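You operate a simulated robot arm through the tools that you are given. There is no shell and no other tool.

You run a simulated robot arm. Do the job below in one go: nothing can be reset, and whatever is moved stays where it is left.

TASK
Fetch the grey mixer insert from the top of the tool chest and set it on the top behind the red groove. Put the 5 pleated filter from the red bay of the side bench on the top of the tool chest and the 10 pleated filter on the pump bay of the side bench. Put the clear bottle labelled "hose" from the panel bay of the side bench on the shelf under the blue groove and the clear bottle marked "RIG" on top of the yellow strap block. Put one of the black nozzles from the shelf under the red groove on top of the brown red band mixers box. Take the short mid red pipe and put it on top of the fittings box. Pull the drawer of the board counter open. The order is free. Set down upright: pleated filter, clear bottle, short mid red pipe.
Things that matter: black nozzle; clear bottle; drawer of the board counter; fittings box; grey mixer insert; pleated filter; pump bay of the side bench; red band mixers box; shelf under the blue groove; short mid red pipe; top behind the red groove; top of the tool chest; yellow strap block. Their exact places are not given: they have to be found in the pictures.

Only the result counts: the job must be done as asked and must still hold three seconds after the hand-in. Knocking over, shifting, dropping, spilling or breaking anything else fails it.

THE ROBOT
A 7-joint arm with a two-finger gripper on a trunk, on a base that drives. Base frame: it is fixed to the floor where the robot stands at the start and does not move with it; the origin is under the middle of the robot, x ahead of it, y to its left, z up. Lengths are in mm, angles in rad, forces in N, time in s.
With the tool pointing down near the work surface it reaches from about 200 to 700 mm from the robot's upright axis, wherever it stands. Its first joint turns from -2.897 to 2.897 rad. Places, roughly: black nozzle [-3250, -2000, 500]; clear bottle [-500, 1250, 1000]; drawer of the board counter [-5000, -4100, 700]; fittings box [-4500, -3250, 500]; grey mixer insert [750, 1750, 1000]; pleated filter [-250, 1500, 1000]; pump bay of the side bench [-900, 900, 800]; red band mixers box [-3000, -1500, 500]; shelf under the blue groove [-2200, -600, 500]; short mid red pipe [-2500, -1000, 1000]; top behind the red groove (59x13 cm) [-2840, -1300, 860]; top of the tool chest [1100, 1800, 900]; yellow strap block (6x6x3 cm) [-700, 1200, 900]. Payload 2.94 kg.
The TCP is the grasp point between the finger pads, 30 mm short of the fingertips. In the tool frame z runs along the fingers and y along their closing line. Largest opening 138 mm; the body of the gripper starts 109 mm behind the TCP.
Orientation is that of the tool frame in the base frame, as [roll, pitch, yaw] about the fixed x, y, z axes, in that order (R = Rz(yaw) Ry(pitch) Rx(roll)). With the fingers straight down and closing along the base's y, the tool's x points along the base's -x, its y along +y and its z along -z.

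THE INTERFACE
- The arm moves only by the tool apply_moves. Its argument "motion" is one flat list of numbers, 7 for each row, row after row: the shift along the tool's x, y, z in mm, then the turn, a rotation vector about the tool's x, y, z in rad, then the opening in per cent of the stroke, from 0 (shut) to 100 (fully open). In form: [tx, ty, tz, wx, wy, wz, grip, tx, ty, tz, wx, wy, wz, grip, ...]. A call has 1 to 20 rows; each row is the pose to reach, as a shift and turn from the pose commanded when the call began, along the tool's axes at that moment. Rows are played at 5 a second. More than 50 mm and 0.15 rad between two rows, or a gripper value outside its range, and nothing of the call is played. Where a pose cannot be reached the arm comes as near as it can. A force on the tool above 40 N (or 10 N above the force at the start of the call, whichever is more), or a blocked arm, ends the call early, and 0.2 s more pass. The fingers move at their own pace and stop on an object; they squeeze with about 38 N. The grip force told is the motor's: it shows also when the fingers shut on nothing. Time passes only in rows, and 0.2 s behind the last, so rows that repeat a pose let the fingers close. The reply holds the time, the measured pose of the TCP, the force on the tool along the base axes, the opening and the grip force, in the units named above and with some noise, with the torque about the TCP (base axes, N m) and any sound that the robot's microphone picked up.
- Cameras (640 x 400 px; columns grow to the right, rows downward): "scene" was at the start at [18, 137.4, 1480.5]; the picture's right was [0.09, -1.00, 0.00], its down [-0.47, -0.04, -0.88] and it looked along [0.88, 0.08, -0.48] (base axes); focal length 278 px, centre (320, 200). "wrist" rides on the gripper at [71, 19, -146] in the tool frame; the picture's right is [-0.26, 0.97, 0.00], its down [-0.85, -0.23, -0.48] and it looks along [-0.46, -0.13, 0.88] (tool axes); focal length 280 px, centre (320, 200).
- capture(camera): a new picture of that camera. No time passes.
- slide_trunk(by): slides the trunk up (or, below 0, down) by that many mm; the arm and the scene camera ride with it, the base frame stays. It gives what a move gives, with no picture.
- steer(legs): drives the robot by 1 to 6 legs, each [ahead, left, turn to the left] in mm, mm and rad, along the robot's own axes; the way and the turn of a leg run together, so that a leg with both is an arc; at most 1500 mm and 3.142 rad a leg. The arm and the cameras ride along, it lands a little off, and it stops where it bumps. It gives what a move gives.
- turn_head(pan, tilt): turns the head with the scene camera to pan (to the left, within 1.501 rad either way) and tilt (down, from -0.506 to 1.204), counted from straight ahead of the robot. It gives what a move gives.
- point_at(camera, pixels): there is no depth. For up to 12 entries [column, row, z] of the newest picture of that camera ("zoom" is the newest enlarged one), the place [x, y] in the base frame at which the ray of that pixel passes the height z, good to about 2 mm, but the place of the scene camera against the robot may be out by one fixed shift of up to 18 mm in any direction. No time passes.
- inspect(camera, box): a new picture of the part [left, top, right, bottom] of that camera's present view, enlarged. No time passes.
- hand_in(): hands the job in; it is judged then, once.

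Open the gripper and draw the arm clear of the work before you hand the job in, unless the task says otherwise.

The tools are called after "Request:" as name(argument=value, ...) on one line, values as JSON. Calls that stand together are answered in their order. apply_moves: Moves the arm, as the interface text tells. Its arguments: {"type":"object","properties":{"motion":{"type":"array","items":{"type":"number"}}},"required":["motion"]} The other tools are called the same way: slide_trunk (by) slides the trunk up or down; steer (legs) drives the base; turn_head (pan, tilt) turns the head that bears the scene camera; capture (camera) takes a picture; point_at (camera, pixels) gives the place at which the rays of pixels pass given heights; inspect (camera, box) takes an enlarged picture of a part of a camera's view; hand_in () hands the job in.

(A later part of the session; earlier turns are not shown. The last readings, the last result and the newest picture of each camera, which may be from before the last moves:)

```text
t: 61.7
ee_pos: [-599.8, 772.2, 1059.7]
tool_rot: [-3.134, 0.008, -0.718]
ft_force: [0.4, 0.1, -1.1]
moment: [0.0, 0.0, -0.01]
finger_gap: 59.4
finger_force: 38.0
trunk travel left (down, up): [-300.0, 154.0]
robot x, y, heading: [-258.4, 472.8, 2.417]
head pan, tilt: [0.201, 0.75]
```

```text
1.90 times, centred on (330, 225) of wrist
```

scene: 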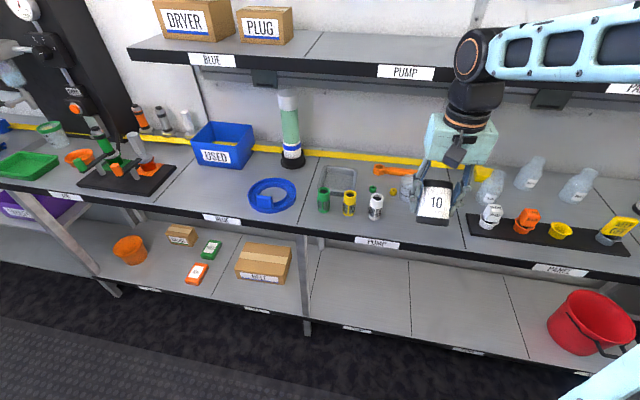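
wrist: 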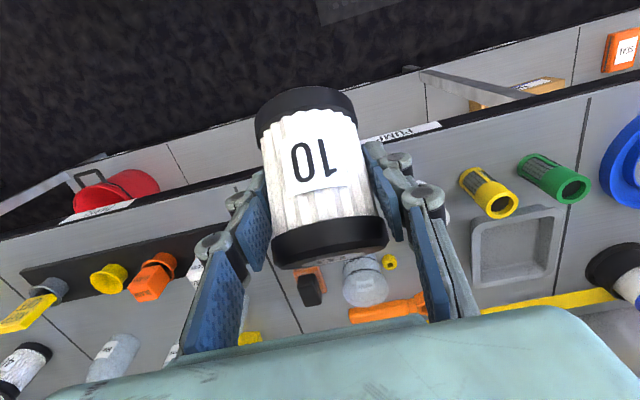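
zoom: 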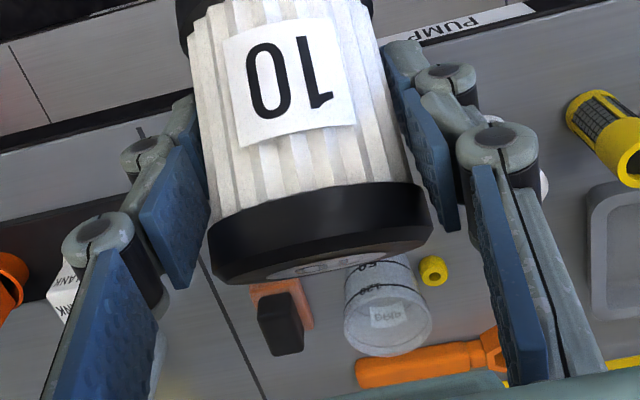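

Free spot chosen at about (-690,893): s=205, 76 mm behind the front edge. I move to 60 mm above it while tilting the tool back to 45° so the filter stands upright.

Request:
apply_moves(motion=[-24, -5, 17, -0.001, -0.13, 0, 0, -49, -10, 33, -0.002, -0.259, 0.001, 0, -73, -16, 50, -0.003, -0.389, 0.001, 0, -98, -21, 67, -0.005, -0.518, 0.002, 0, -122, -26, 84, -0.006, -0.648, 0.002, 0, -146.6, -31.1, 100.4, -0.007, -0.777, 0.003, 0, -146.6, -31.1, 100.4, -0.007, -0.777, 0.003, 0])

Request:
capture(camera="scene")

Request:
capture(camera="wrist")

```text
t: 63.3
ee_pos: [-689.3, 893.1, 960.8]
tool_rot: [3.14, 0.784, -0.718]
ft_force: [0.0, -0.2, -0.8]
moment: [0.02, -0.02, -0.03]
finger_gap: 59.6
finger_force: 37.8
out of reach, approached as far as the arm can: row 6
trunk travel left (down, up): [-300.0, 154.0]
robot x, y, heading: [-259.1, 477.9, 2.417]
head pan, tilt: [0.201, 0.75]
```

```text
taken
```

scene: 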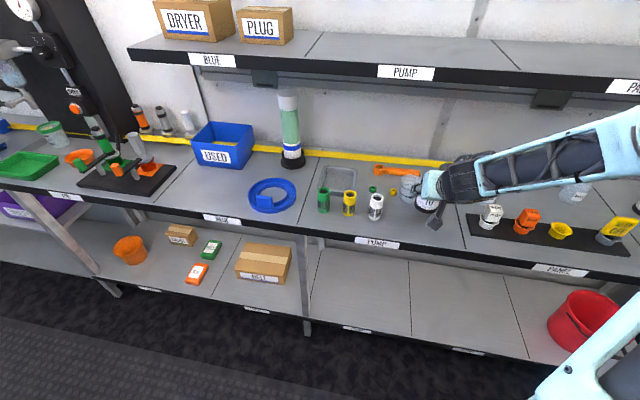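

```text
taken
```

wrist: 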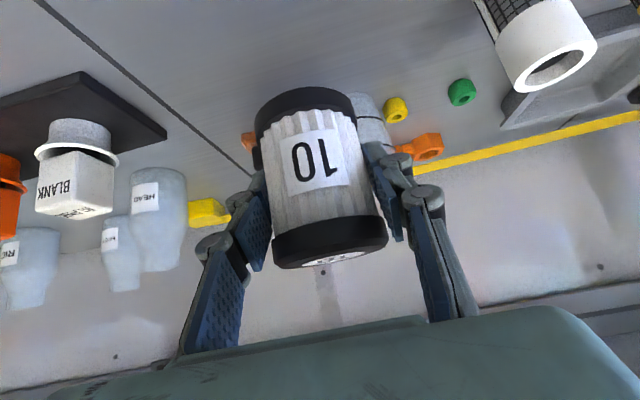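

The filter is upright over the free spot. I lower it 57 mm in steps.

Request:
apply_moves(motion=[14, 0, 14, 0, 0, 0, 0, 28, 0, 28, 0, 0, 0, 0, 37, 0, 37, 0, 0, 0, 0, 40.5, 0, 40.5, 0, 0, 0, 0, 40.5, 0, 40.5, 0, 0, 0, 0])

Request:
capture(camera="wrist")

```text
t: 64.5
ee_pos: [-689.5, 893.6, 904.9]
tool_rot: [3.141, 0.785, -0.717]
ft_force: [0.0, -0.4, -0.6]
moment: [-0.01, 0.01, -0.02]
finger_gap: 59.0
finger_force: 38.0
trunk travel left (down, up): [-300.0, 154.0]
robot x, y, heading: [-259.7, 480.4, 2.416]
head pan, tilt: [0.201, 0.75]
```

```text
taken
```

wrist: 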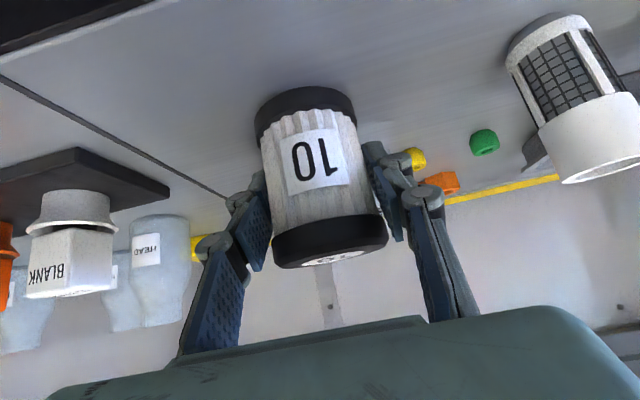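

No contact yet at 904.9. I lower 5.5 mm more and read the force.

Request:
apply_moves(motion=[2, 0, 2, 0, 0, 0, 0, 4, 0, 4, 0, 0, 0, 0, 4, 0, 4, 0, 0, 0, 0])

```text
t: 65.3
ee_pos: [-689.7, 892.2, 898.9]
tool_rot: [3.141, 0.786, -0.717]
ft_force: [-1.0, -0.2, 4.6]
moment: [-0.17, 0.14, -0.03]
finger_gap: 59.1
finger_force: 37.5
trunk travel left (down, up): [-300.0, 154.0]
robot x, y, heading: [-260.2, 475.9, 2.416]
head pan, tilt: [0.201, 0.75]
```

Contact (4.6 N) — the filter stands on the bench. I open and withdraw along the fingers.

Request:
apply_moves(motion=[0, 0, 0, 0, 0, 0, 50, 0, 0, 0, 0, 0, 0, 76, 0, 0, 0, 0, 0, 0, 76, 0, 0, 0, 0, 0, 0, 76, 0, 0, -35, 0, 0, 0, 76, 0, 0, -70, 0, 0, 0, 76, 0, 0, -100, 0, 0, 0, 76])

Request:
capture(camera="wrist")

```text
t: 66.9
ee_pos: [-635.4, 845.5, 969.6]
tool_rot: [3.141, 0.786, -0.718]
ft_force: [-0.5, 0.5, -1.5]
moment: [0.02, 0.02, 0.01]
finger_gap: 104.9
finger_force: 0.2
trunk travel left (down, up): [-300.0, 154.0]
robot x, y, heading: [-262.9, 478.6, 2.413]
head pan, tilt: [0.201, 0.75]
```

```text
taken
```

wrist: 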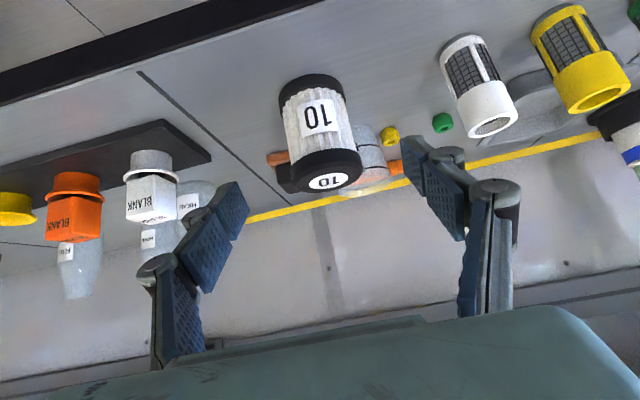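

Filter 10 is standing in the pump bay, right of the divider's left side. I raise the arm to vertical and drive 370 mm right and 80 mm ahead, before the bottles.

Request:
apply_moves(motion=[-6, 0, -25, 0, 0.131, 0, 76, -12, 0, -50, 0, 0.262, 0, 76, -18, 0, -75, 0, 0.393, 0, 76, -23, 0, -100, 0, 0.523, 0, 76, -29, 0, -125, 0, 0.654, 0, 76, -35, 0, -148.5, 0, 0.785, 0, 76, -35, 0, -148.5, 0, 0.785, 0, 76])

Request:
steer(legs=[[0, -370, 0], [80, 0, 0]])

Request:
turn_head(pan=-0.1, tilt=0.75)

Request:
capture(camera="scene")

Request:
capture(camera="wrist")

```text
t: 68.5
ee_pos: [-574.8, 795.1, 1098.7]
tool_rot: [-3.141, 0.0, -0.716]
ft_force: [-0.5, -0.9, -1.2]
moment: [0.01, -0.02, 0.0]
finger_gap: 105.1
finger_force: 0.1
trunk travel left (down, up): [-300.0, 154.0]
robot x, y, heading: [-262.1, 477.5, 2.414]
head pan, tilt: [0.201, 0.75]
```

```text
t: 73.0
ee_pos: [-390.5, 1120.2, 1099.3]
tool_rot: [-3.141, 0.001, -0.723]
ft_force: [0.3, 0.5, 0.1]
moment: [-0.03, -0.03, -0.01]
finger_gap: 104.9
finger_force: 0.1
trunk travel left (down, up): [-300.0, 154.0]
robot x, y, heading: [-72.7, 802.7, 2.41]
head pan, tilt: [0.201, 0.75]
```

```text
t: 73.8
ee_pos: [-389.0, 1121.6, 1098.6]
tool_rot: [-3.14, 0.002, -0.722]
ft_force: [-0.4, 0.0, 0.1]
moment: [0.0, -0.02, 0.02]
finger_gap: 105.0
finger_force: 0.0
trunk travel left (down, up): [-300.0, 154.0]
robot x, y, heading: [-77.1, 802.0, 2.407]
head pan, tilt: [-0.099, 0.75]
```

```text
taken
```

scene: 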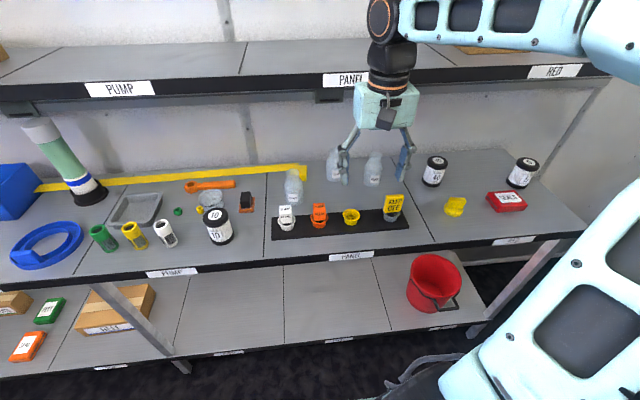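

```text
taken
```

wrist: 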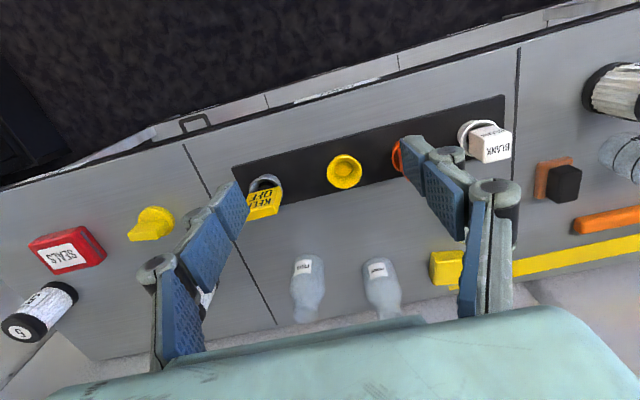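

The wrist view shows RIG at about (305,285) and HOSE at (382,285), block at (445,268). I zoom in for their outlines.

Request:
inspect(camera="wrist", box=[260, 230, 480, 330])

Request:
inspect(camera="scene", box=[260, 130, 420, 230])

```text
2.91 times, centred on (370, 280) of wrist
```

zoom: 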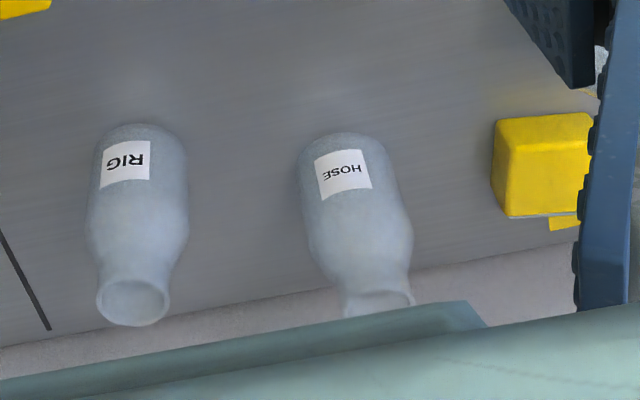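

```text
4.00 times, centred on (340, 180) of scene
```

zoom: 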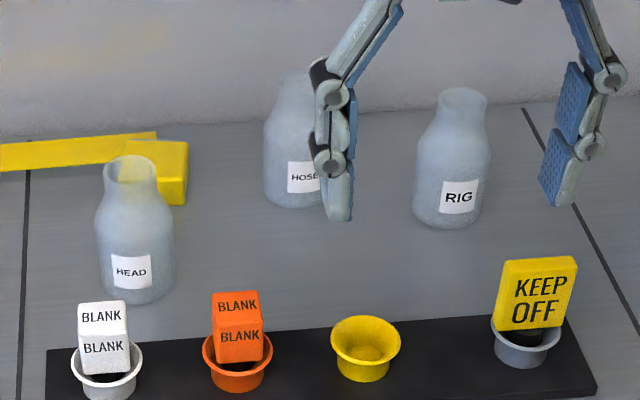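

I cast rays for the bottle bases, necks and block in the wrist view.

Request:
point_at(camera="wrist", pixels=[[308.5, 272.6, 855], [292, 283, 855], [324, 283, 855], [305.7, 333, 960], [305.7, 333, 1000], [378.6, 275.7, 855], [390.6, 333, 960], [390.6, 333, 1000], [431, 272, 885], [463, 269, 885], [436, 304, 885], [429, 297, 855]])

Request:
point_at(camera="scene", pixels=[[372.5, 186, 855], [376, 154.5, 960], [376, 154.5, 1000], [332, 182, 855], [299, 166, 885], [306.5, 181, 855], [295, 182, 855]])

```text
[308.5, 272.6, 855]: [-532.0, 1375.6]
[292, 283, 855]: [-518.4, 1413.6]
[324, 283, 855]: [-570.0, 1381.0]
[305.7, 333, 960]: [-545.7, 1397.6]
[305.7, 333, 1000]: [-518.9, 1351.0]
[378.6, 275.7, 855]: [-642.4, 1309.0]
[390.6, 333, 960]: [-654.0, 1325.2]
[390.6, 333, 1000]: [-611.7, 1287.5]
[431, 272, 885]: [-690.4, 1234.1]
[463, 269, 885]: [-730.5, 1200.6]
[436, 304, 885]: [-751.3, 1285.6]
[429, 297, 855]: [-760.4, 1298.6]
```

```text
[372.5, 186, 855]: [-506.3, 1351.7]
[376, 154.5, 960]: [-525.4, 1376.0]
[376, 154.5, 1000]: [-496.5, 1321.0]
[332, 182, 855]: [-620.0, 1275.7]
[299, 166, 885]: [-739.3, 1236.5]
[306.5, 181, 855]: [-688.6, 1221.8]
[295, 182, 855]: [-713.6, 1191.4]
```

The yellow block is partly hidden by the finger. I shift the arm 110 mm left, 40 mm ahead and 60 mm down to view it and the bottles again from another place.

Request:
apply_moves(motion=[-13, 37, 20, 0, 0, 0, 76, -26, 74, 40, 0, 0, 0, 76, -40, 110, 60, 0, 0, 0, 76, -40, 110, 60, 0, 0, 0, 76])

Request:
capture(camera="wrist")

Request:
inspect(camera="wrist", box=[220, 200, 460, 330])

```text
t: 74.8
ee_pos: [-493.5, 1062.8, 1038.6]
tool_rot: [3.141, 0.002, -0.722]
ft_force: [-0.5, 0.5, 0.2]
moment: [0.01, -0.02, 0.0]
finger_gap: 105.1
finger_force: 0.1
trunk travel left (down, up): [-300.0, 154.0]
robot x, y, heading: [-75.1, 804.8, 2.413]
head pan, tilt: [-0.099, 0.75]
```

```text
taken
```

wrist: 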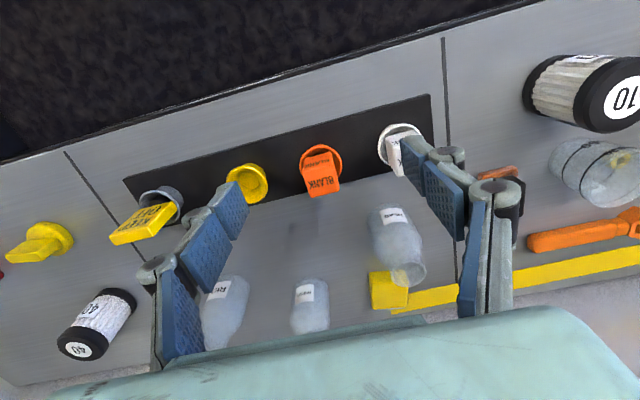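

```text
2.67 times, centred on (340, 265) of wrist
```

zoom: 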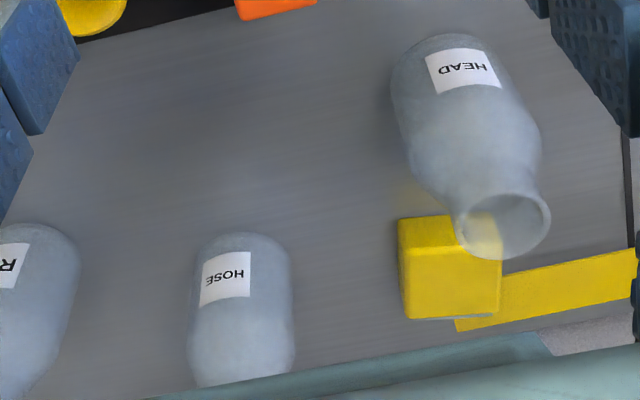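

The block's top face is seen now at zoom (401-500, 254-319). I cast rays for its corners and HOSE's base.

Request:
point_at(camera="wrist", pixels=[[370.4, 285.2, 885], [407.5, 286.7, 885], [372.6, 309.6, 885], [407.5, 308.5, 885], [369.2, 272.5, 855], [310.4, 277.4, 855], [290.9, 290, 855], [329.9, 290, 855], [369.2, 272.5, 860], [310.4, 277.4, 860]])

```text
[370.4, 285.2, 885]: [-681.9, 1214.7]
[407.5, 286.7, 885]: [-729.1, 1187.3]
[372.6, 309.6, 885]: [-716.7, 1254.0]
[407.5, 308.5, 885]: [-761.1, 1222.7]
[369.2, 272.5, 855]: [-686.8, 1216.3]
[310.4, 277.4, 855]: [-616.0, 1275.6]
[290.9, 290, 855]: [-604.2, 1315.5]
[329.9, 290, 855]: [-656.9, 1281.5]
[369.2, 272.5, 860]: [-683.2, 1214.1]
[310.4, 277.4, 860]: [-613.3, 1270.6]
```

Bottle and block places: RIG centre ≈(-529,1361), HOSE ≈(-636,1298), HEAD ≈(-646,1133), block centre ≈(-722,1220), top ≈885. The KEEP OFF sign stands right in front of RIG, so I'll approach RIG from the right-front (tool yaw 0, tilt 45°). First I drive 300 mm right.

Request:
steer(legs=[[0, -300, 0]])

Request:
capture(camera="wrist")

```text
t: 78.0
ee_pos: [-297.7, 1281.5, 1038.1]
tool_rot: [-3.141, 0.003, -0.716]
ft_force: [-0.1, 0.4, -0.1]
moment: [-0.04, 0.03, 0.02]
finger_gap: 104.9
finger_force: 0.1
trunk travel left (down, up): [-300.0, 154.0]
robot x, y, heading: [120.9, 1025.3, 2.413]
head pan, tilt: [-0.099, 0.75]
```

```text
taken
```

wrist: 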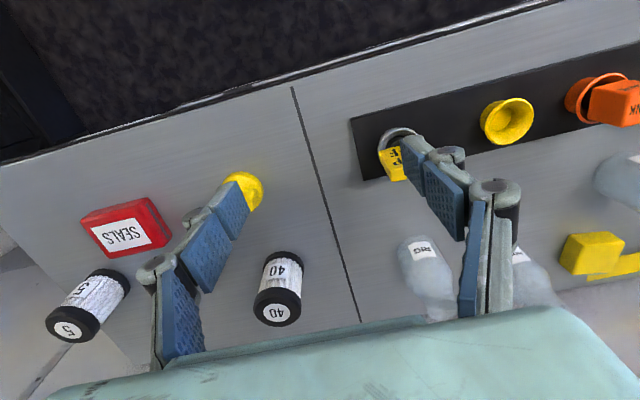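

I turn the tool to yaw 0 and 45° tilt and move to the pre-grasp point (-423,1361,1009), behind-right of RIG.

Request:
apply_moves(motion=[-18.3, 2.8, 3.6, -0.0351, -0.0938, -0.0848, 76, -36.7, 5.5, 7.3, -0.0702, -0.1877, -0.1696, 76, -55, 8.3, 10.9, -0.1053, -0.2815, -0.2544, 76, -73.4, 11.1, 14.5, -0.1404, -0.3753, -0.3393, 76, -91.7, 13.9, 18.2, -0.1755, -0.4691, -0.4241, 76, -110, 16.6, 21.8, -0.2106, -0.563, -0.5089, 76, -128.4, 19.4, 25.5, -0.2457, -0.6568, -0.5937, 76, -146.7, 22.2, 29.1, -0.2808, -0.7506, -0.6785, 76, -146.7, 22.2, 29.1, -0.2808, -0.7506, -0.6785, 76])

Request:
capture(camera="wrist")

Request:
capture(camera="scene")

```text
t: 80.0
ee_pos: [-423.3, 1360.7, 1010.2]
tool_rot: [-3.139, 0.788, 0.004]
ft_force: [1.0, 0.6, 0.4]
moment: [-0.02, 0.01, 0.02]
finger_gap: 104.7
finger_force: 0.1
trunk travel left (down, up): [-300.0, 154.0]
robot x, y, heading: [123.5, 1024.5, 2.419]
head pan, tilt: [-0.099, 0.75]
```

```text
taken
```

wrist: 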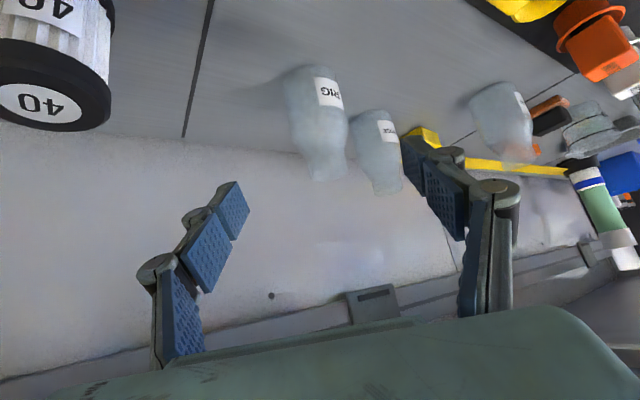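

```text
taken
```

scene: 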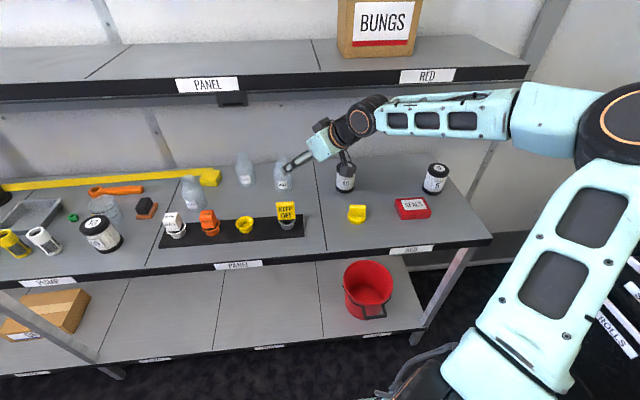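

RIG is in the wrist view with base top at (305,66) and neck mouth at (327,172). I check its place by rays.

Request:
point_at(camera="wrist", pixels=[[306, 66, 855], [283, 80, 855], [335, 70, 855], [327, 172, 945], [327, 172, 955], [327, 172, 965], [345, 148, 915], [292, 148, 915], [430, 135, 885]])

Request:
inspect(camera="wrist", box=[240, 40, 480, 190])

```text
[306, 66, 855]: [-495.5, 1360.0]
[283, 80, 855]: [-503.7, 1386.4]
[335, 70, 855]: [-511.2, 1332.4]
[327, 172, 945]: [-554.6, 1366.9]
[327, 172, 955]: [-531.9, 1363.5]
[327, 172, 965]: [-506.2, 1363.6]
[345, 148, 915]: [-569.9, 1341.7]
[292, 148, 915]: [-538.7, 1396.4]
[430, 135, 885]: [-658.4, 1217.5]
```

```text
2.67 times, centred on (360, 115) of wrist
```

zoom: 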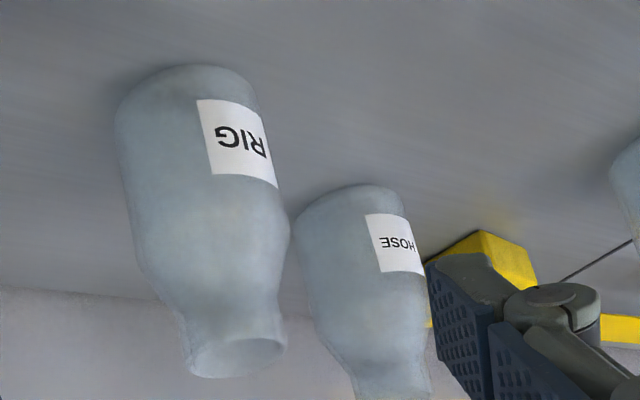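

Centre confirmed at about (-528,1361). I advance 148 mm along the fingers.

Request:
apply_moves(motion=[0, 0, 37, 0, 0, 0, 76, 0, 0, 74, 0, 0, 0, 76, 0, 0, 111, 0, 0, 0, 76, 0, 0, 148, 0, 0, 0, 76, 0, 0, 148, 0, 0, 0, 76])

Request:
capture(camera="wrist")

```text
t: 81.2
ee_pos: [-529.4, 1361.3, 905.1]
tool_rot: [-3.14, 0.786, -0.001]
ft_force: [0.2, -0.3, -0.5]
moment: [-0.01, 0.04, 0.02]
finger_gap: 105.1
finger_force: 0.2
trunk travel left (down, up): [-300.0, 154.0]
robot x, y, heading: [122.8, 1022.5, 2.417]
head pan, tilt: [-0.099, 0.75]
```

```text
taken
```

wrist: 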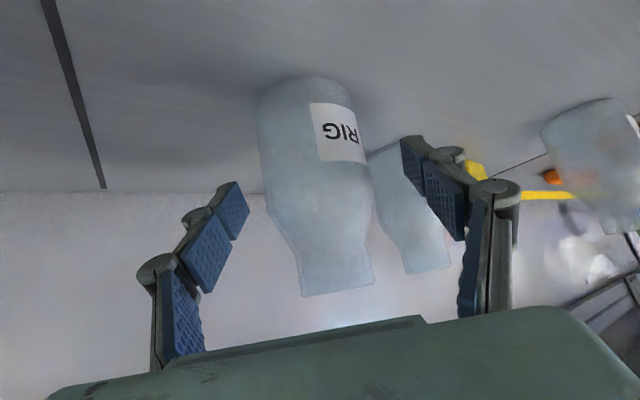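

The bottle is between the fingers. I close the gripper and wait.

Request:
apply_moves(motion=[0, 0, 0, 0, 0, 0, 50, 0, 0, 0, 0, 0, 0, 30, 0, 0, 0, 0, 0, 0, 0, 0, 0, 0, 0, 0, 0, 0, 0, 0, 0, 0, 0, 0, 0])

```text
t: 82.3
ee_pos: [-529.6, 1362.2, 906.1]
tool_rot: [-3.139, 0.785, 0.002]
ft_force: [-0.4, -0.3, -0.3]
moment: [0.01, -0.03, 0.01]
finger_gap: 57.2
finger_force: 37.5
trunk travel left (down, up): [-300.0, 154.0]
robot x, y, heading: [123.7, 1022.2, 2.414]
head pan, tilt: [-0.099, 0.75]
```

Held at 57.2 mm. I withdraw up-back 150 mm along the fingers and raise 50 mm more.

Request:
apply_moves(motion=[-7, 0, -7, 0, 0, 0, 0, -14, 0, -20, 0, 0, 0, 0, -14, 0, -60, 0, 0, 0, 0, -14, 0, -100, 0, 0, 0, 0, -14, 0, -140, 0, 0, 0, 0, -30, 0, -165, 0, 0, 0, 0, -45, 0, -185, 0, 0, 0, 0, -45, 0, -185, 0, 0, 0, 0])

Request:
capture(camera="scene")

Request:
capture(camera="wrist")

```text
t: 84.2
ee_pos: [-428.6, 1361.7, 1065.7]
tool_rot: [-3.141, 0.785, 0.004]
ft_force: [0.5, -0.5, -1.3]
moment: [-0.02, -0.01, -0.01]
finger_gap: 57.3
finger_force: 38.1
trunk travel left (down, up): [-300.0, 154.0]
robot x, y, heading: [123.8, 1023.5, 2.415]
head pan, tilt: [-0.099, 0.75]
```

```text
taken
```

scene: 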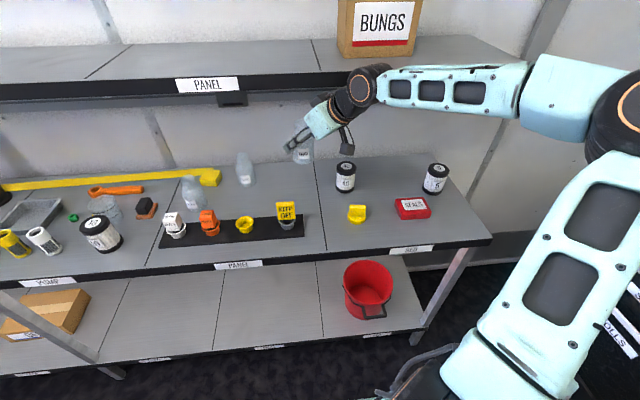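

```text
taken
```

wrist: 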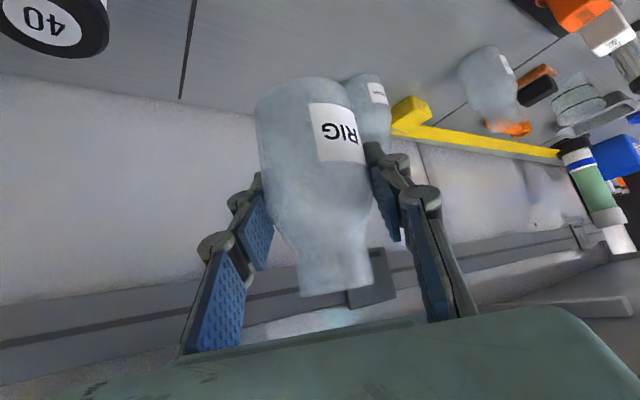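

The bottle is held upright and the yellow block is seen at (412,115). I zoom in to refine the block's position before driving.

Request:
inspect(camera="wrist", box=[370, 70, 466, 130])

Request:
inspect(camera="scene", box=[160, 140, 256, 200])

```text
6.67 times, centred on (418, 100) of wrist
```

zoom: 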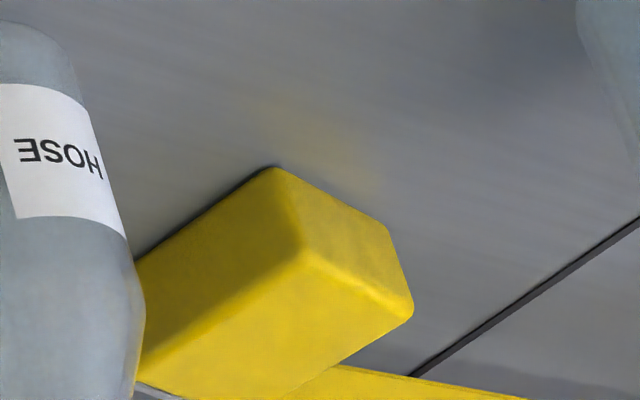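

```text
6.67 times, centred on (208, 170) of scene
```

zoom: 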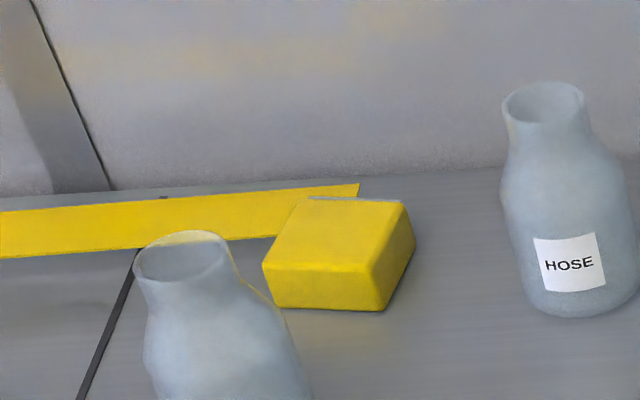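

I cast rays through the block's bottom and top front corners.

Request:
point_at(camera="wrist", pixels=[[411.2, 95, 855], [428, 103.7, 855], [415.4, 108.2, 885], [431.8, 116.5, 885], [415.4, 108.2, 880], [415.4, 108.2, 890]])

Request:
point_at(camera="scene", pixels=[[199.8, 180, 885], [215.5, 180, 885], [220.6, 170.4, 885], [205.8, 169.5, 885], [217, 186.3, 855]])

```text
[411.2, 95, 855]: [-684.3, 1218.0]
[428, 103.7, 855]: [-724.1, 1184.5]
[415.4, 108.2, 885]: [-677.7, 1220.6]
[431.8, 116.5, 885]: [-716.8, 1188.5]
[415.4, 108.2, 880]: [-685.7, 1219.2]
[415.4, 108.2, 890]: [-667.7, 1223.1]
```

```text
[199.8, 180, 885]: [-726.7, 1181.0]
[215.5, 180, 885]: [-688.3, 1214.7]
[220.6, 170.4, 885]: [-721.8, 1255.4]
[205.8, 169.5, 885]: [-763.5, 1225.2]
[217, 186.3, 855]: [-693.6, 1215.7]
```

Block centre ≈(-723,1219), top ≈883. I drive 225 mm left along the bench with the bottle held above everything (bottom at ≈1016).

Request:
steer(legs=[[0, 225, 0]])

Request:
capture(camera="wrist")

Request:
capture(camera="scene")

```text
t: 86.8
ee_pos: [-579.2, 1191.3, 1066.3]
tool_rot: [-3.14, 0.786, -0.002]
ft_force: [0.8, 0.5, -0.6]
moment: [-0.02, 0.0, 0.02]
finger_gap: 57.0
finger_force: 38.0
trunk travel left (down, up): [-300.0, 154.0]
robot x, y, heading: [-29.9, 850.0, 2.413]
head pan, tilt: [-0.099, 0.75]
```

```text
taken
```

wrist: 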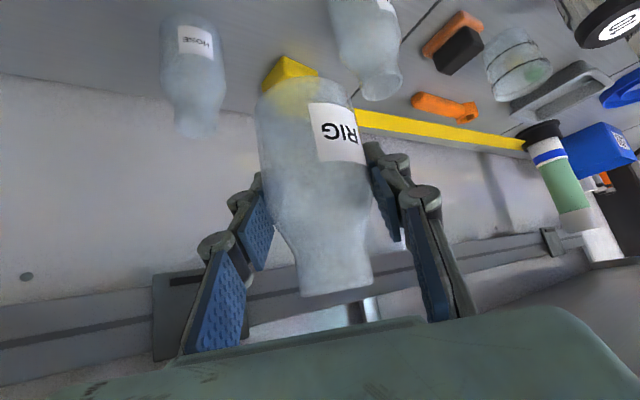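

```text
taken
```

scene: 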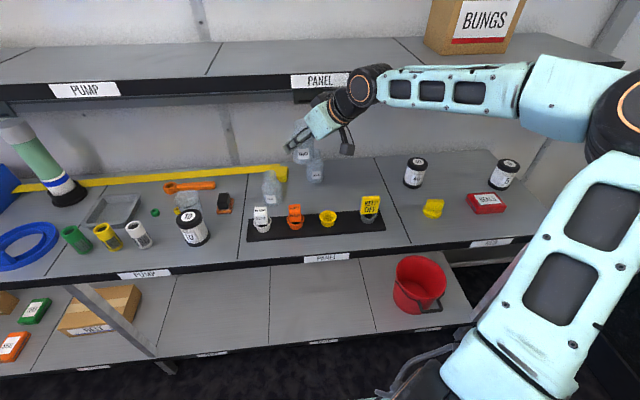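

I move to the start of the approach line and go down along the fingers to 12 mm above the block, then 8 mm straight down.

Request:
apply_moves(motion=[-9, -14, 18, 0, 0, 0, 0, -18.7, -28.2, 36.1, 0, 0, 0, 0, -18.7, -28.2, 74, 0, 0, 0, 0, -18.7, -28.2, 112, 0, 0, 0, 0, -18.7, -28.2, 150, 0, 0, 0, 0, -18.7, -28.2, 186.1, 0, 0, 0, 0, -13, -28.2, 191.8, 0, 0, 0, 0, -13, -28.2, 191.8, 0, 0, 0, 0])

Request:
capture(camera="wrist")

Request:
inspect(camera="scene", box=[220, 120, 380, 220])

```text
t: 88.6
ee_pos: [-722.9, 1219.5, 940.3]
tool_rot: [-3.139, 0.785, -0.002]
ft_force: [0.5, 1.0, -0.7]
moment: [-0.01, 0.0, 0.0]
finger_gap: 56.9
finger_force: 38.0
trunk travel left (down, up): [-300.0, 154.0]
robot x, y, heading: [-30.0, 851.6, 2.413]
head pan, tilt: [-0.099, 0.75]
```

```text
taken
```

wrist: 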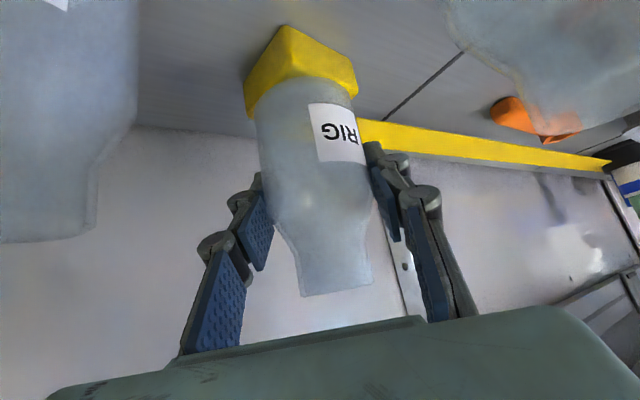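

```text
4.00 times, centred on (300, 170) of scene
```

zoom: 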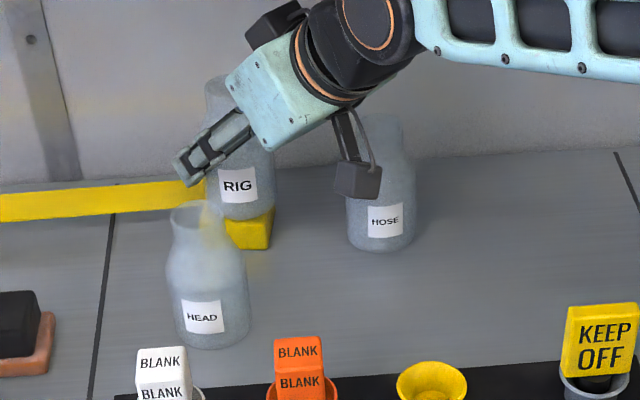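

The bottle is right over the block. I lower 4.5 mm more and read the force.

Request:
apply_moves(motion=[1.6, 0, 1.6, 0, 0, 0, 0, 3.2, 0, 3.2, 0, 0, 0, 0, 3.2, 0, 3.2, 0, 0, 0, 0])

```text
t: 89.4
ee_pos: [-725.2, 1220.5, 936.6]
tool_rot: [3.141, 0.785, -0.002]
ft_force: [0.3, -0.5, 0.1]
moment: [0.04, 0.02, 0.01]
finger_gap: 56.9
finger_force: 38.2
trunk travel left (down, up): [-300.0, 154.0]
robot x, y, heading: [-29.6, 853.9, 2.411]
head pan, tilt: [-0.099, 0.75]
```

No contact yet at 936.6. I go down another 3 mm.

Request:
apply_moves(motion=[1, 0, 1, 0, 0, 0, 0, 2, 0, 2, 0, 0, 0, 0, 2, 0, 2, 0, 0, 0, 0])

```text
t: 90.2
ee_pos: [-724.9, 1219.8, 936.0]
tool_rot: [-3.138, 0.792, 0.0]
ft_force: [0.4, 0.5, 9.2]
moment: [0.08, -0.23, -0.09]
finger_gap: 56.7
finger_force: 38.3
trunk travel left (down, up): [-300.0, 154.0]
robot x, y, heading: [-28.0, 855.4, 2.413]
head pan, tilt: [-0.099, 0.75]
```

Contact at 936 (9.2 N). I relieve 1 mm, open the fingers and withdraw along them.

Request:
apply_moves(motion=[-1, 0, -1, 0, 0, 0, 0, -1, 0, -1, 0, 0, 0, 50, -1, 0, -1, 0, 0, 0, 76, -1, 0, -1, 0, 0, 0, 76, -1, 0, -1, 0, 0, 0, 76, -1, 0, -35, 0, 0, 0, 76, -1, 0, -70, 0, 0, 0, 76, -1, 0, -110, 0, 0, 0, 76, -1, 0, -150, 0, 0, 0, 76])

Request:
capture(camera="wrist")

Request:
inspect(camera="scene", box=[220, 120, 380, 220])

```text
t: 92.2
ee_pos: [-619.4, 1219.0, 1040.1]
tool_rot: [-3.139, 0.786, -0.004]
ft_force: [0.1, -0.2, 1.0]
moment: [0.0, -0.02, 0.02]
finger_gap: 105.0
finger_force: 0.1
trunk travel left (down, up): [-300.0, 154.0]
robot x, y, heading: [-30.3, 852.7, 2.414]
head pan, tilt: [-0.099, 0.75]
```

```text
taken
```

wrist: 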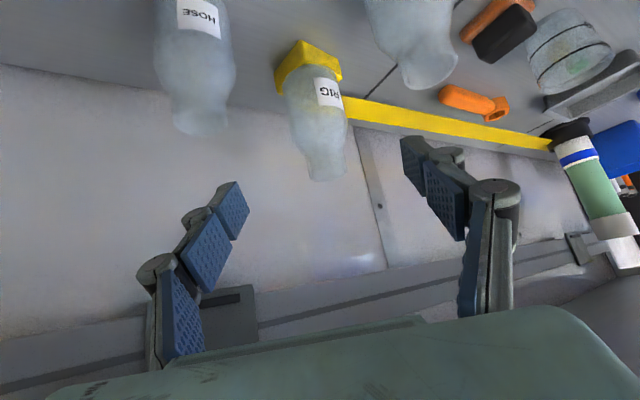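

```text
4.00 times, centred on (300, 170) of scene
```

zoom: 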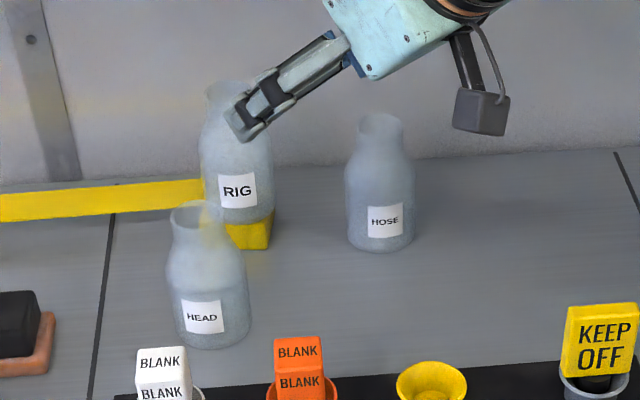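

RIG stands on the yellow block. Next HOSE: I move to its pre-grasp point (-530,1298,1011) with the same tilt and look.

Request:
apply_moves(motion=[28, -26, -14, 0, 0, 0, 76, 56, -53, -28, 0, 0, 0, 76, 83.7, -79, -42.7, 0, 0, 0, 76, 83.7, -79, -42.7, 0, 0, 0, 76])

Request:
capture(camera="wrist")

```text
t: 93.2
ee_pos: [-530.5, 1297.7, 1010.7]
tool_rot: [-3.139, 0.789, -0.001]
ft_force: [0.2, 0.3, -0.1]
moment: [0.02, 0.02, -0.02]
finger_gap: 105.2
finger_force: 0.1
trunk travel left (down, up): [-300.0, 154.0]
robot x, y, heading: [-27.1, 855.1, 2.415]
head pan, tilt: [-0.099, 0.75]
```

```text
taken
```

wrist: 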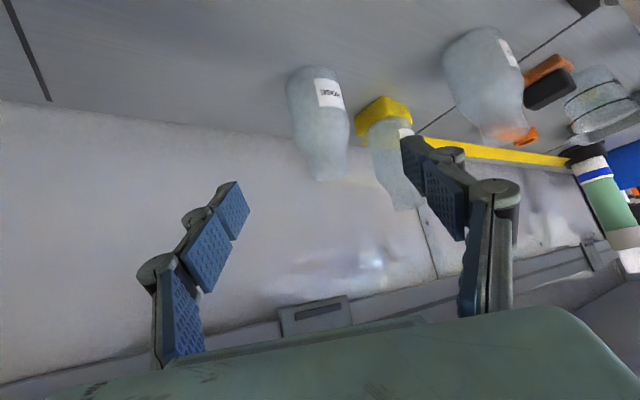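

HOSE appears at the same pixels as RIG did before its grasp, so the same 148 mm advance fits. I advance and close.

Request:
apply_moves(motion=[0, 0, 37, 0, 0, 0, 76, 0, 0, 74, 0, 0, 0, 76, 0, 0, 111, 0, 0, 0, 76, 0, 0, 148, 0, 0, 0, 76, 0, 0, 148, 0, 0, 0, 76, 0, 0, 148, 0, 0, 0, 45, 0, 0, 148, 0, 0, 0, 20, 0, 0, 148, 0, 0, 0, 0, 0, 0, 148, 0, 0, 0, 0, 0, 0, 148, 0, 0, 0, 0])

Request:
capture(camera="wrist")

```text
t: 95.4
ee_pos: [-634.0, 1299.7, 906.4]
tool_rot: [-3.139, 0.786, -0.003]
ft_force: [0.0, 0.0, -0.1]
moment: [0.05, 0.0, -0.01]
finger_gap: 56.8
finger_force: 38.1
trunk travel left (down, up): [-300.0, 154.0]
robot x, y, heading: [-27.0, 853.6, 2.419]
head pan, tilt: [-0.099, 0.75]
```

```text
taken
```

wrist: 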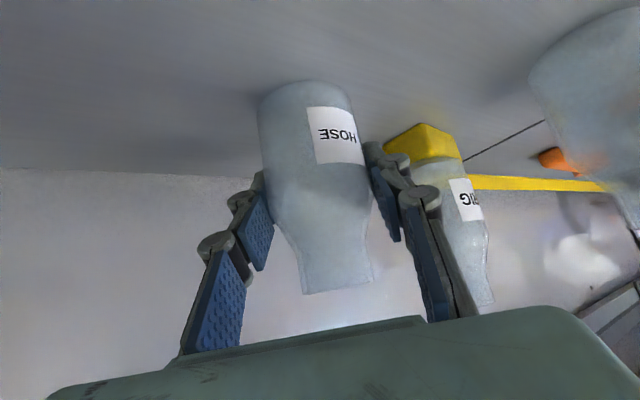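

HOSE is held (56.8 mm). I withdraw up-back and then swing the tool to vertical at a carrying pose.

Request:
apply_moves(motion=[-7, 0, -7, 0, 0, 0, 0, -14, 0, -20, 0, 0, 0, 0, -14, 0, -60, 0, 0, 0, 0, -14, 0, -100, 0, 0, 0, 0, -14, 0, -140, 0, 0, 0, 0, -30, 0, -165, 0, 0, 0, 0, -45, 0, -185, 0, 0, 0, 0, -45, 0, -185, 0, 0, 0, 0])

Request:
apply_moves(motion=[8.9, 20, -23.9, 0.0353, 0.0937, 0.0852, 0, 17.8, 39.9, -47.8, 0.0706, 0.1874, 0.1705, 0, 26.6, 59.8, -71.7, 0.1058, 0.2811, 0.2557, 0, 35.5, 79.8, -95.6, 0.1411, 0.3749, 0.341, 0, 44.4, 99.7, -119.5, 0.1764, 0.4686, 0.4262, 0, 53.3, 119.6, -143.4, 0.2117, 0.5623, 0.5114, 0, 62.1, 139.6, -167.3, 0.2469, 0.656, 0.5967, 0, 71, 159.5, -191.2, 0.2822, 0.7497, 0.6819, 0, 71, 159.5, -191.2, 0.2822, 0.7497, 0.6819, 0])

Request:
capture(camera="scene")

```text
t: 97.2
ee_pos: [-534.8, 1296.1, 1061.3]
tool_rot: [3.129, 0.772, -0.005]
ft_force: [2.3, -2.2, -3.4]
moment: [0.28, 0.74, -0.3]
finger_gap: 56.9
finger_force: 38.4
trunk travel left (down, up): [-300.0, 154.0]
robot x, y, heading: [-27.8, 852.3, 2.416]
head pan, tilt: [-0.099, 0.75]
stopped in row 8: the force on the tool passed its limit at 43 N (the readings are from after the stop); the commanded pose is now the measured one
```

```text
t: 97.7
ee_pos: [-498.7, 1271.9, 1064.7]
tool_rot: [3.07, 0.625, -0.161]
ft_force: [1.1, -4.2, -21.3]
moment: [0.14, 1.56, -0.55]
finger_gap: 57.0
finger_force: 37.7
trunk travel left (down, up): [-300.0, 154.0]
robot x, y, heading: [-29.5, 855.2, 2.411]
head pan, tilt: [-0.099, 0.75]
stopped in row 2: the force on the tool passed its limit at 59 N (the readings are from after the stop); the commanded pose is now the measured one
```

```text
taken
```

scene: 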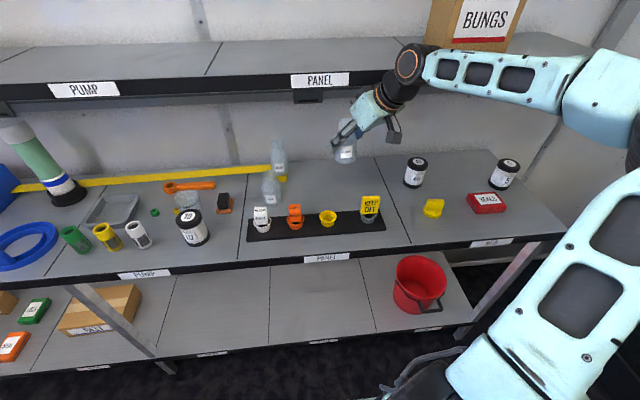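

The tool met force: the gripper body's right corner evidently touches the underside of the overhead shelf. I go 25 mm down and then straight back away from the shelf.

Request:
apply_moves(motion=[7, -0.7, 9.7, 0, 0, 0, 0, 14.6, -1.5, 20.2, 0, 0, 0, 0, 38.5, 18.5, 4.4, 0, 0, 0, 0, 65.8, 41.5, -13.8, 0, 0, 0, 0, 93.2, 64.3, -32, 0, 0, 0, 0, 93.2, 64.3, -32, 0, 0, 0, 0])

Request:
capture(camera="scene")

Request:
capture(camera="wrist")

```text
t: 99.1
ee_pos: [-413.5, 1195.2, 1042.8]
tool_rot: [3.076, 0.632, -0.156]
ft_force: [-0.5, -0.2, -0.7]
moment: [-0.01, -0.01, 0.0]
finger_gap: 57.1
finger_force: 38.0
trunk travel left (down, up): [-300.0, 154.0]
robot x, y, heading: [-29.1, 854.6, 2.412]
head pan, tilt: [-0.099, 0.75]
```

```text
taken
```

scene: 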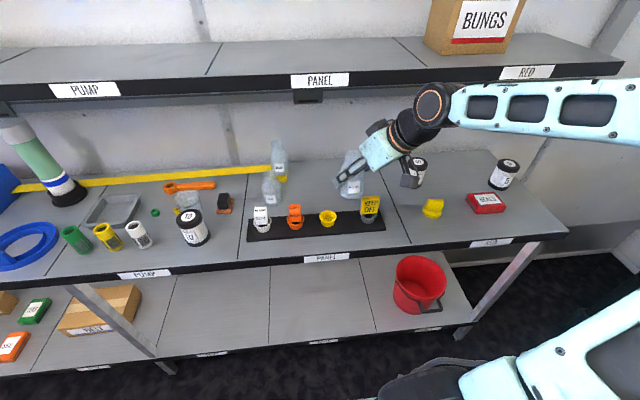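

```text
taken
```

wrist: 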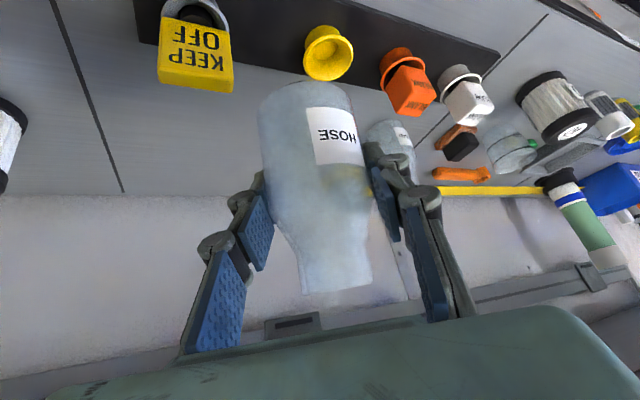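

Free of the shelf; HOSE is held and nothing else moved. Now I bring the tool to vertical at 430 mm ahead, z 1140.

Request:
apply_moves(motion=[0, 7.3, -16.8, 0.0343, 0.0854, 0.0808, 0, 0, 14.6, -33.6, 0.0686, 0.1707, 0.1615, 0, 0, 21.9, -50.4, 0.1029, 0.2561, 0.2423, 0, 0, 29.1, -67.3, 0.1371, 0.3414, 0.3231, 0, 0, 36.4, -84.1, 0.1714, 0.4268, 0.4039, 0, 0, 43.7, -100.9, 0.2057, 0.5121, 0.4846, 0, 0.4, 51, -117.7, 0.24, 0.5975, 0.5654, 0, 0.4, 51, -117.7, 0.24, 0.5975, 0.5654, 0])

Request:
capture(camera="scene")

```text
t: 100.9
ee_pos: [-350.6, 1140.7, 1139.3]
tool_rot: [-3.141, 0.004, -0.723]
ft_force: [0.4, -0.1, -1.6]
moment: [0.01, 0.03, -0.02]
finger_gap: 56.8
finger_force: 38.1
trunk travel left (down, up): [-300.0, 154.0]
robot x, y, heading: [-29.4, 850.7, 2.416]
head pan, tilt: [-0.099, 0.75]
```

```text
taken
```

scene: 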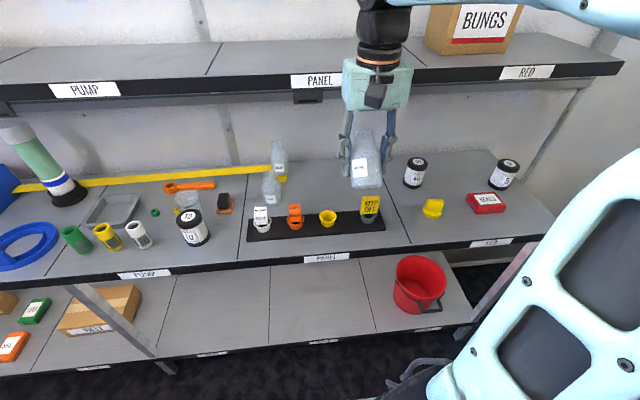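

HOSE is in the carrying pose. I back off 150 mm and drive 2500 mm left (toward the hose bench), then look around.

Request:
steer(legs=[[-150, 0, 0], [0, 1200, 0], [0, 1200, 0]])

Request:
turn_head(pan=0.3, tilt=0.6)

Request:
capture(camera="scene")

```text
t: 123.1
ee_pos: [-1848.4, -765.3, 1139.5]
tool_rot: [3.141, 0.002, -0.713]
ft_force: [-0.8, -0.1, 0.1]
moment: [-0.03, 0.01, -0.04]
finger_gap: 56.8
finger_force: 38.0
trunk travel left (down, up): [-300.0, 154.0]
robot x, y, heading: [-1527.1, -1049.9, 2.423]
head pan, tilt: [-0.099, 0.75]
```

```text
t: 124.0
ee_pos: [-1848.6, -765.6, 1140.5]
tool_rot: [-3.141, 0.002, -0.715]
ft_force: [0.1, 0.8, -0.2]
moment: [0.01, 0.02, 0.0]
finger_gap: 57.0
finger_force: 37.4
trunk travel left (down, up): [-300.0, 154.0]
robot x, y, heading: [-1527.5, -1055.5, 2.421]
head pan, tilt: [0.3, 0.6]
```

```text
taken
```

scene: 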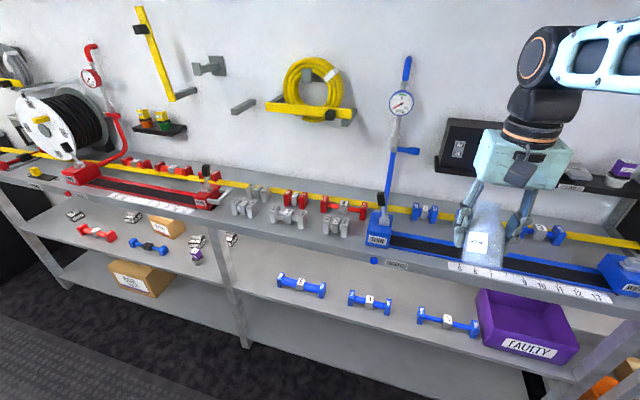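

I can see the blue groove (right, 370-640) and red groove (left) with shelves beneath. I zoom in on the parts.

Request:
inspect(camera="scene", box=[200, 160, 440, 310])

Request:
inspect(camera="scene", box=[0, 130, 240, 280])

Request:
inspect(camera="scene", box=[240, 230, 600, 400])

Request:
inspect(camera="scene", box=[40, 190, 280, 340])

```text
2.67 times, centred on (320, 235) of scene
```

zoom: 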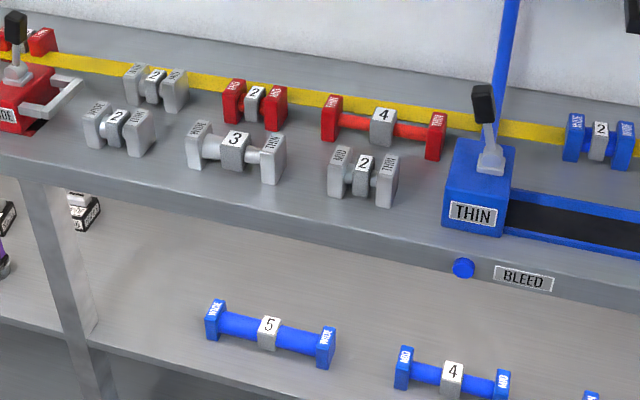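

```text
2.67 times, centred on (120, 205) of scene
```

zoom: 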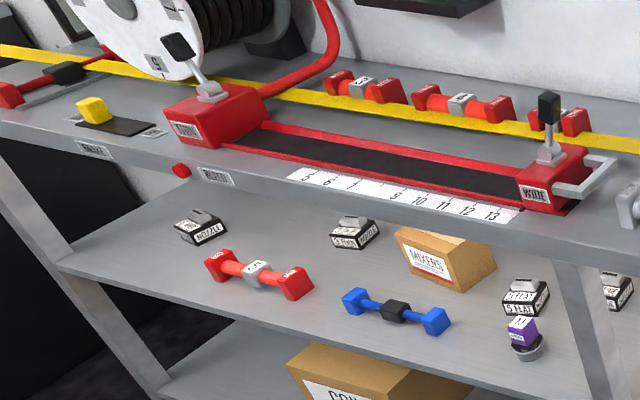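

```text
1.78 times, centred on (420, 315) of scene
```

zoom: 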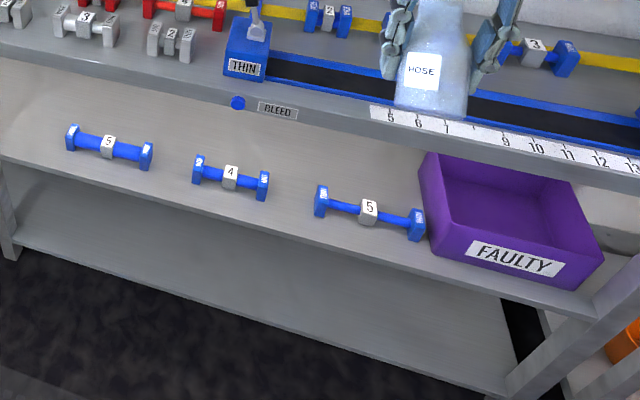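

```text
2.67 times, centred on (160, 265) of scene
```

zoom: 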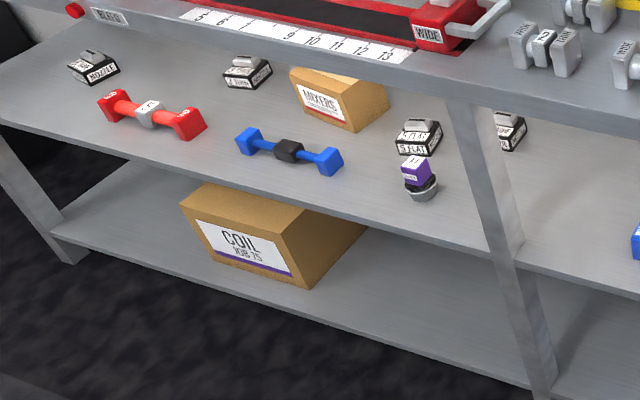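

The pipes carry end labels (WIDE/MID/THIN) and length numbers; the "MIXERS" box and black nozzles are on the shelf under the red groove. I measure the bench and shelf near the blue groove.

Request:
point_at(camera="scene", pixels=[[378, 255, 860], [640, 318, 860], [300, 320, 500], [360, 340, 500], [300, 285, 520], [370, 302, 520], [447, 322, 520], [480, 335, 500], [540, 372, 500], [375, 240, 860], [330, 262, 500], [420, 290, 500]])

Request:
capture(camera="wrist")

```text
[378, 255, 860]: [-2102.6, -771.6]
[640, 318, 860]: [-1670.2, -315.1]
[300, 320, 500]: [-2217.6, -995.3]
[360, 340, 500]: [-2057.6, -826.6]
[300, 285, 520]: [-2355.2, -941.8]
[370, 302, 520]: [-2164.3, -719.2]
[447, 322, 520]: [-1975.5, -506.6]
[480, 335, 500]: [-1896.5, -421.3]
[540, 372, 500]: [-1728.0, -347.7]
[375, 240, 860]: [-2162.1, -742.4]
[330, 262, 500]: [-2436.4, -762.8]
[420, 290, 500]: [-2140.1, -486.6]
```

```text
taken
```

wrist: 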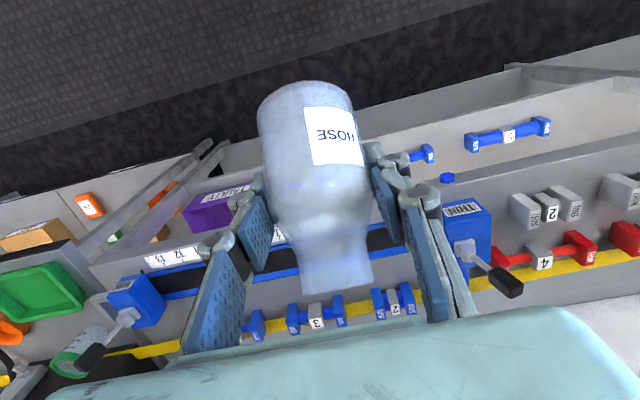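

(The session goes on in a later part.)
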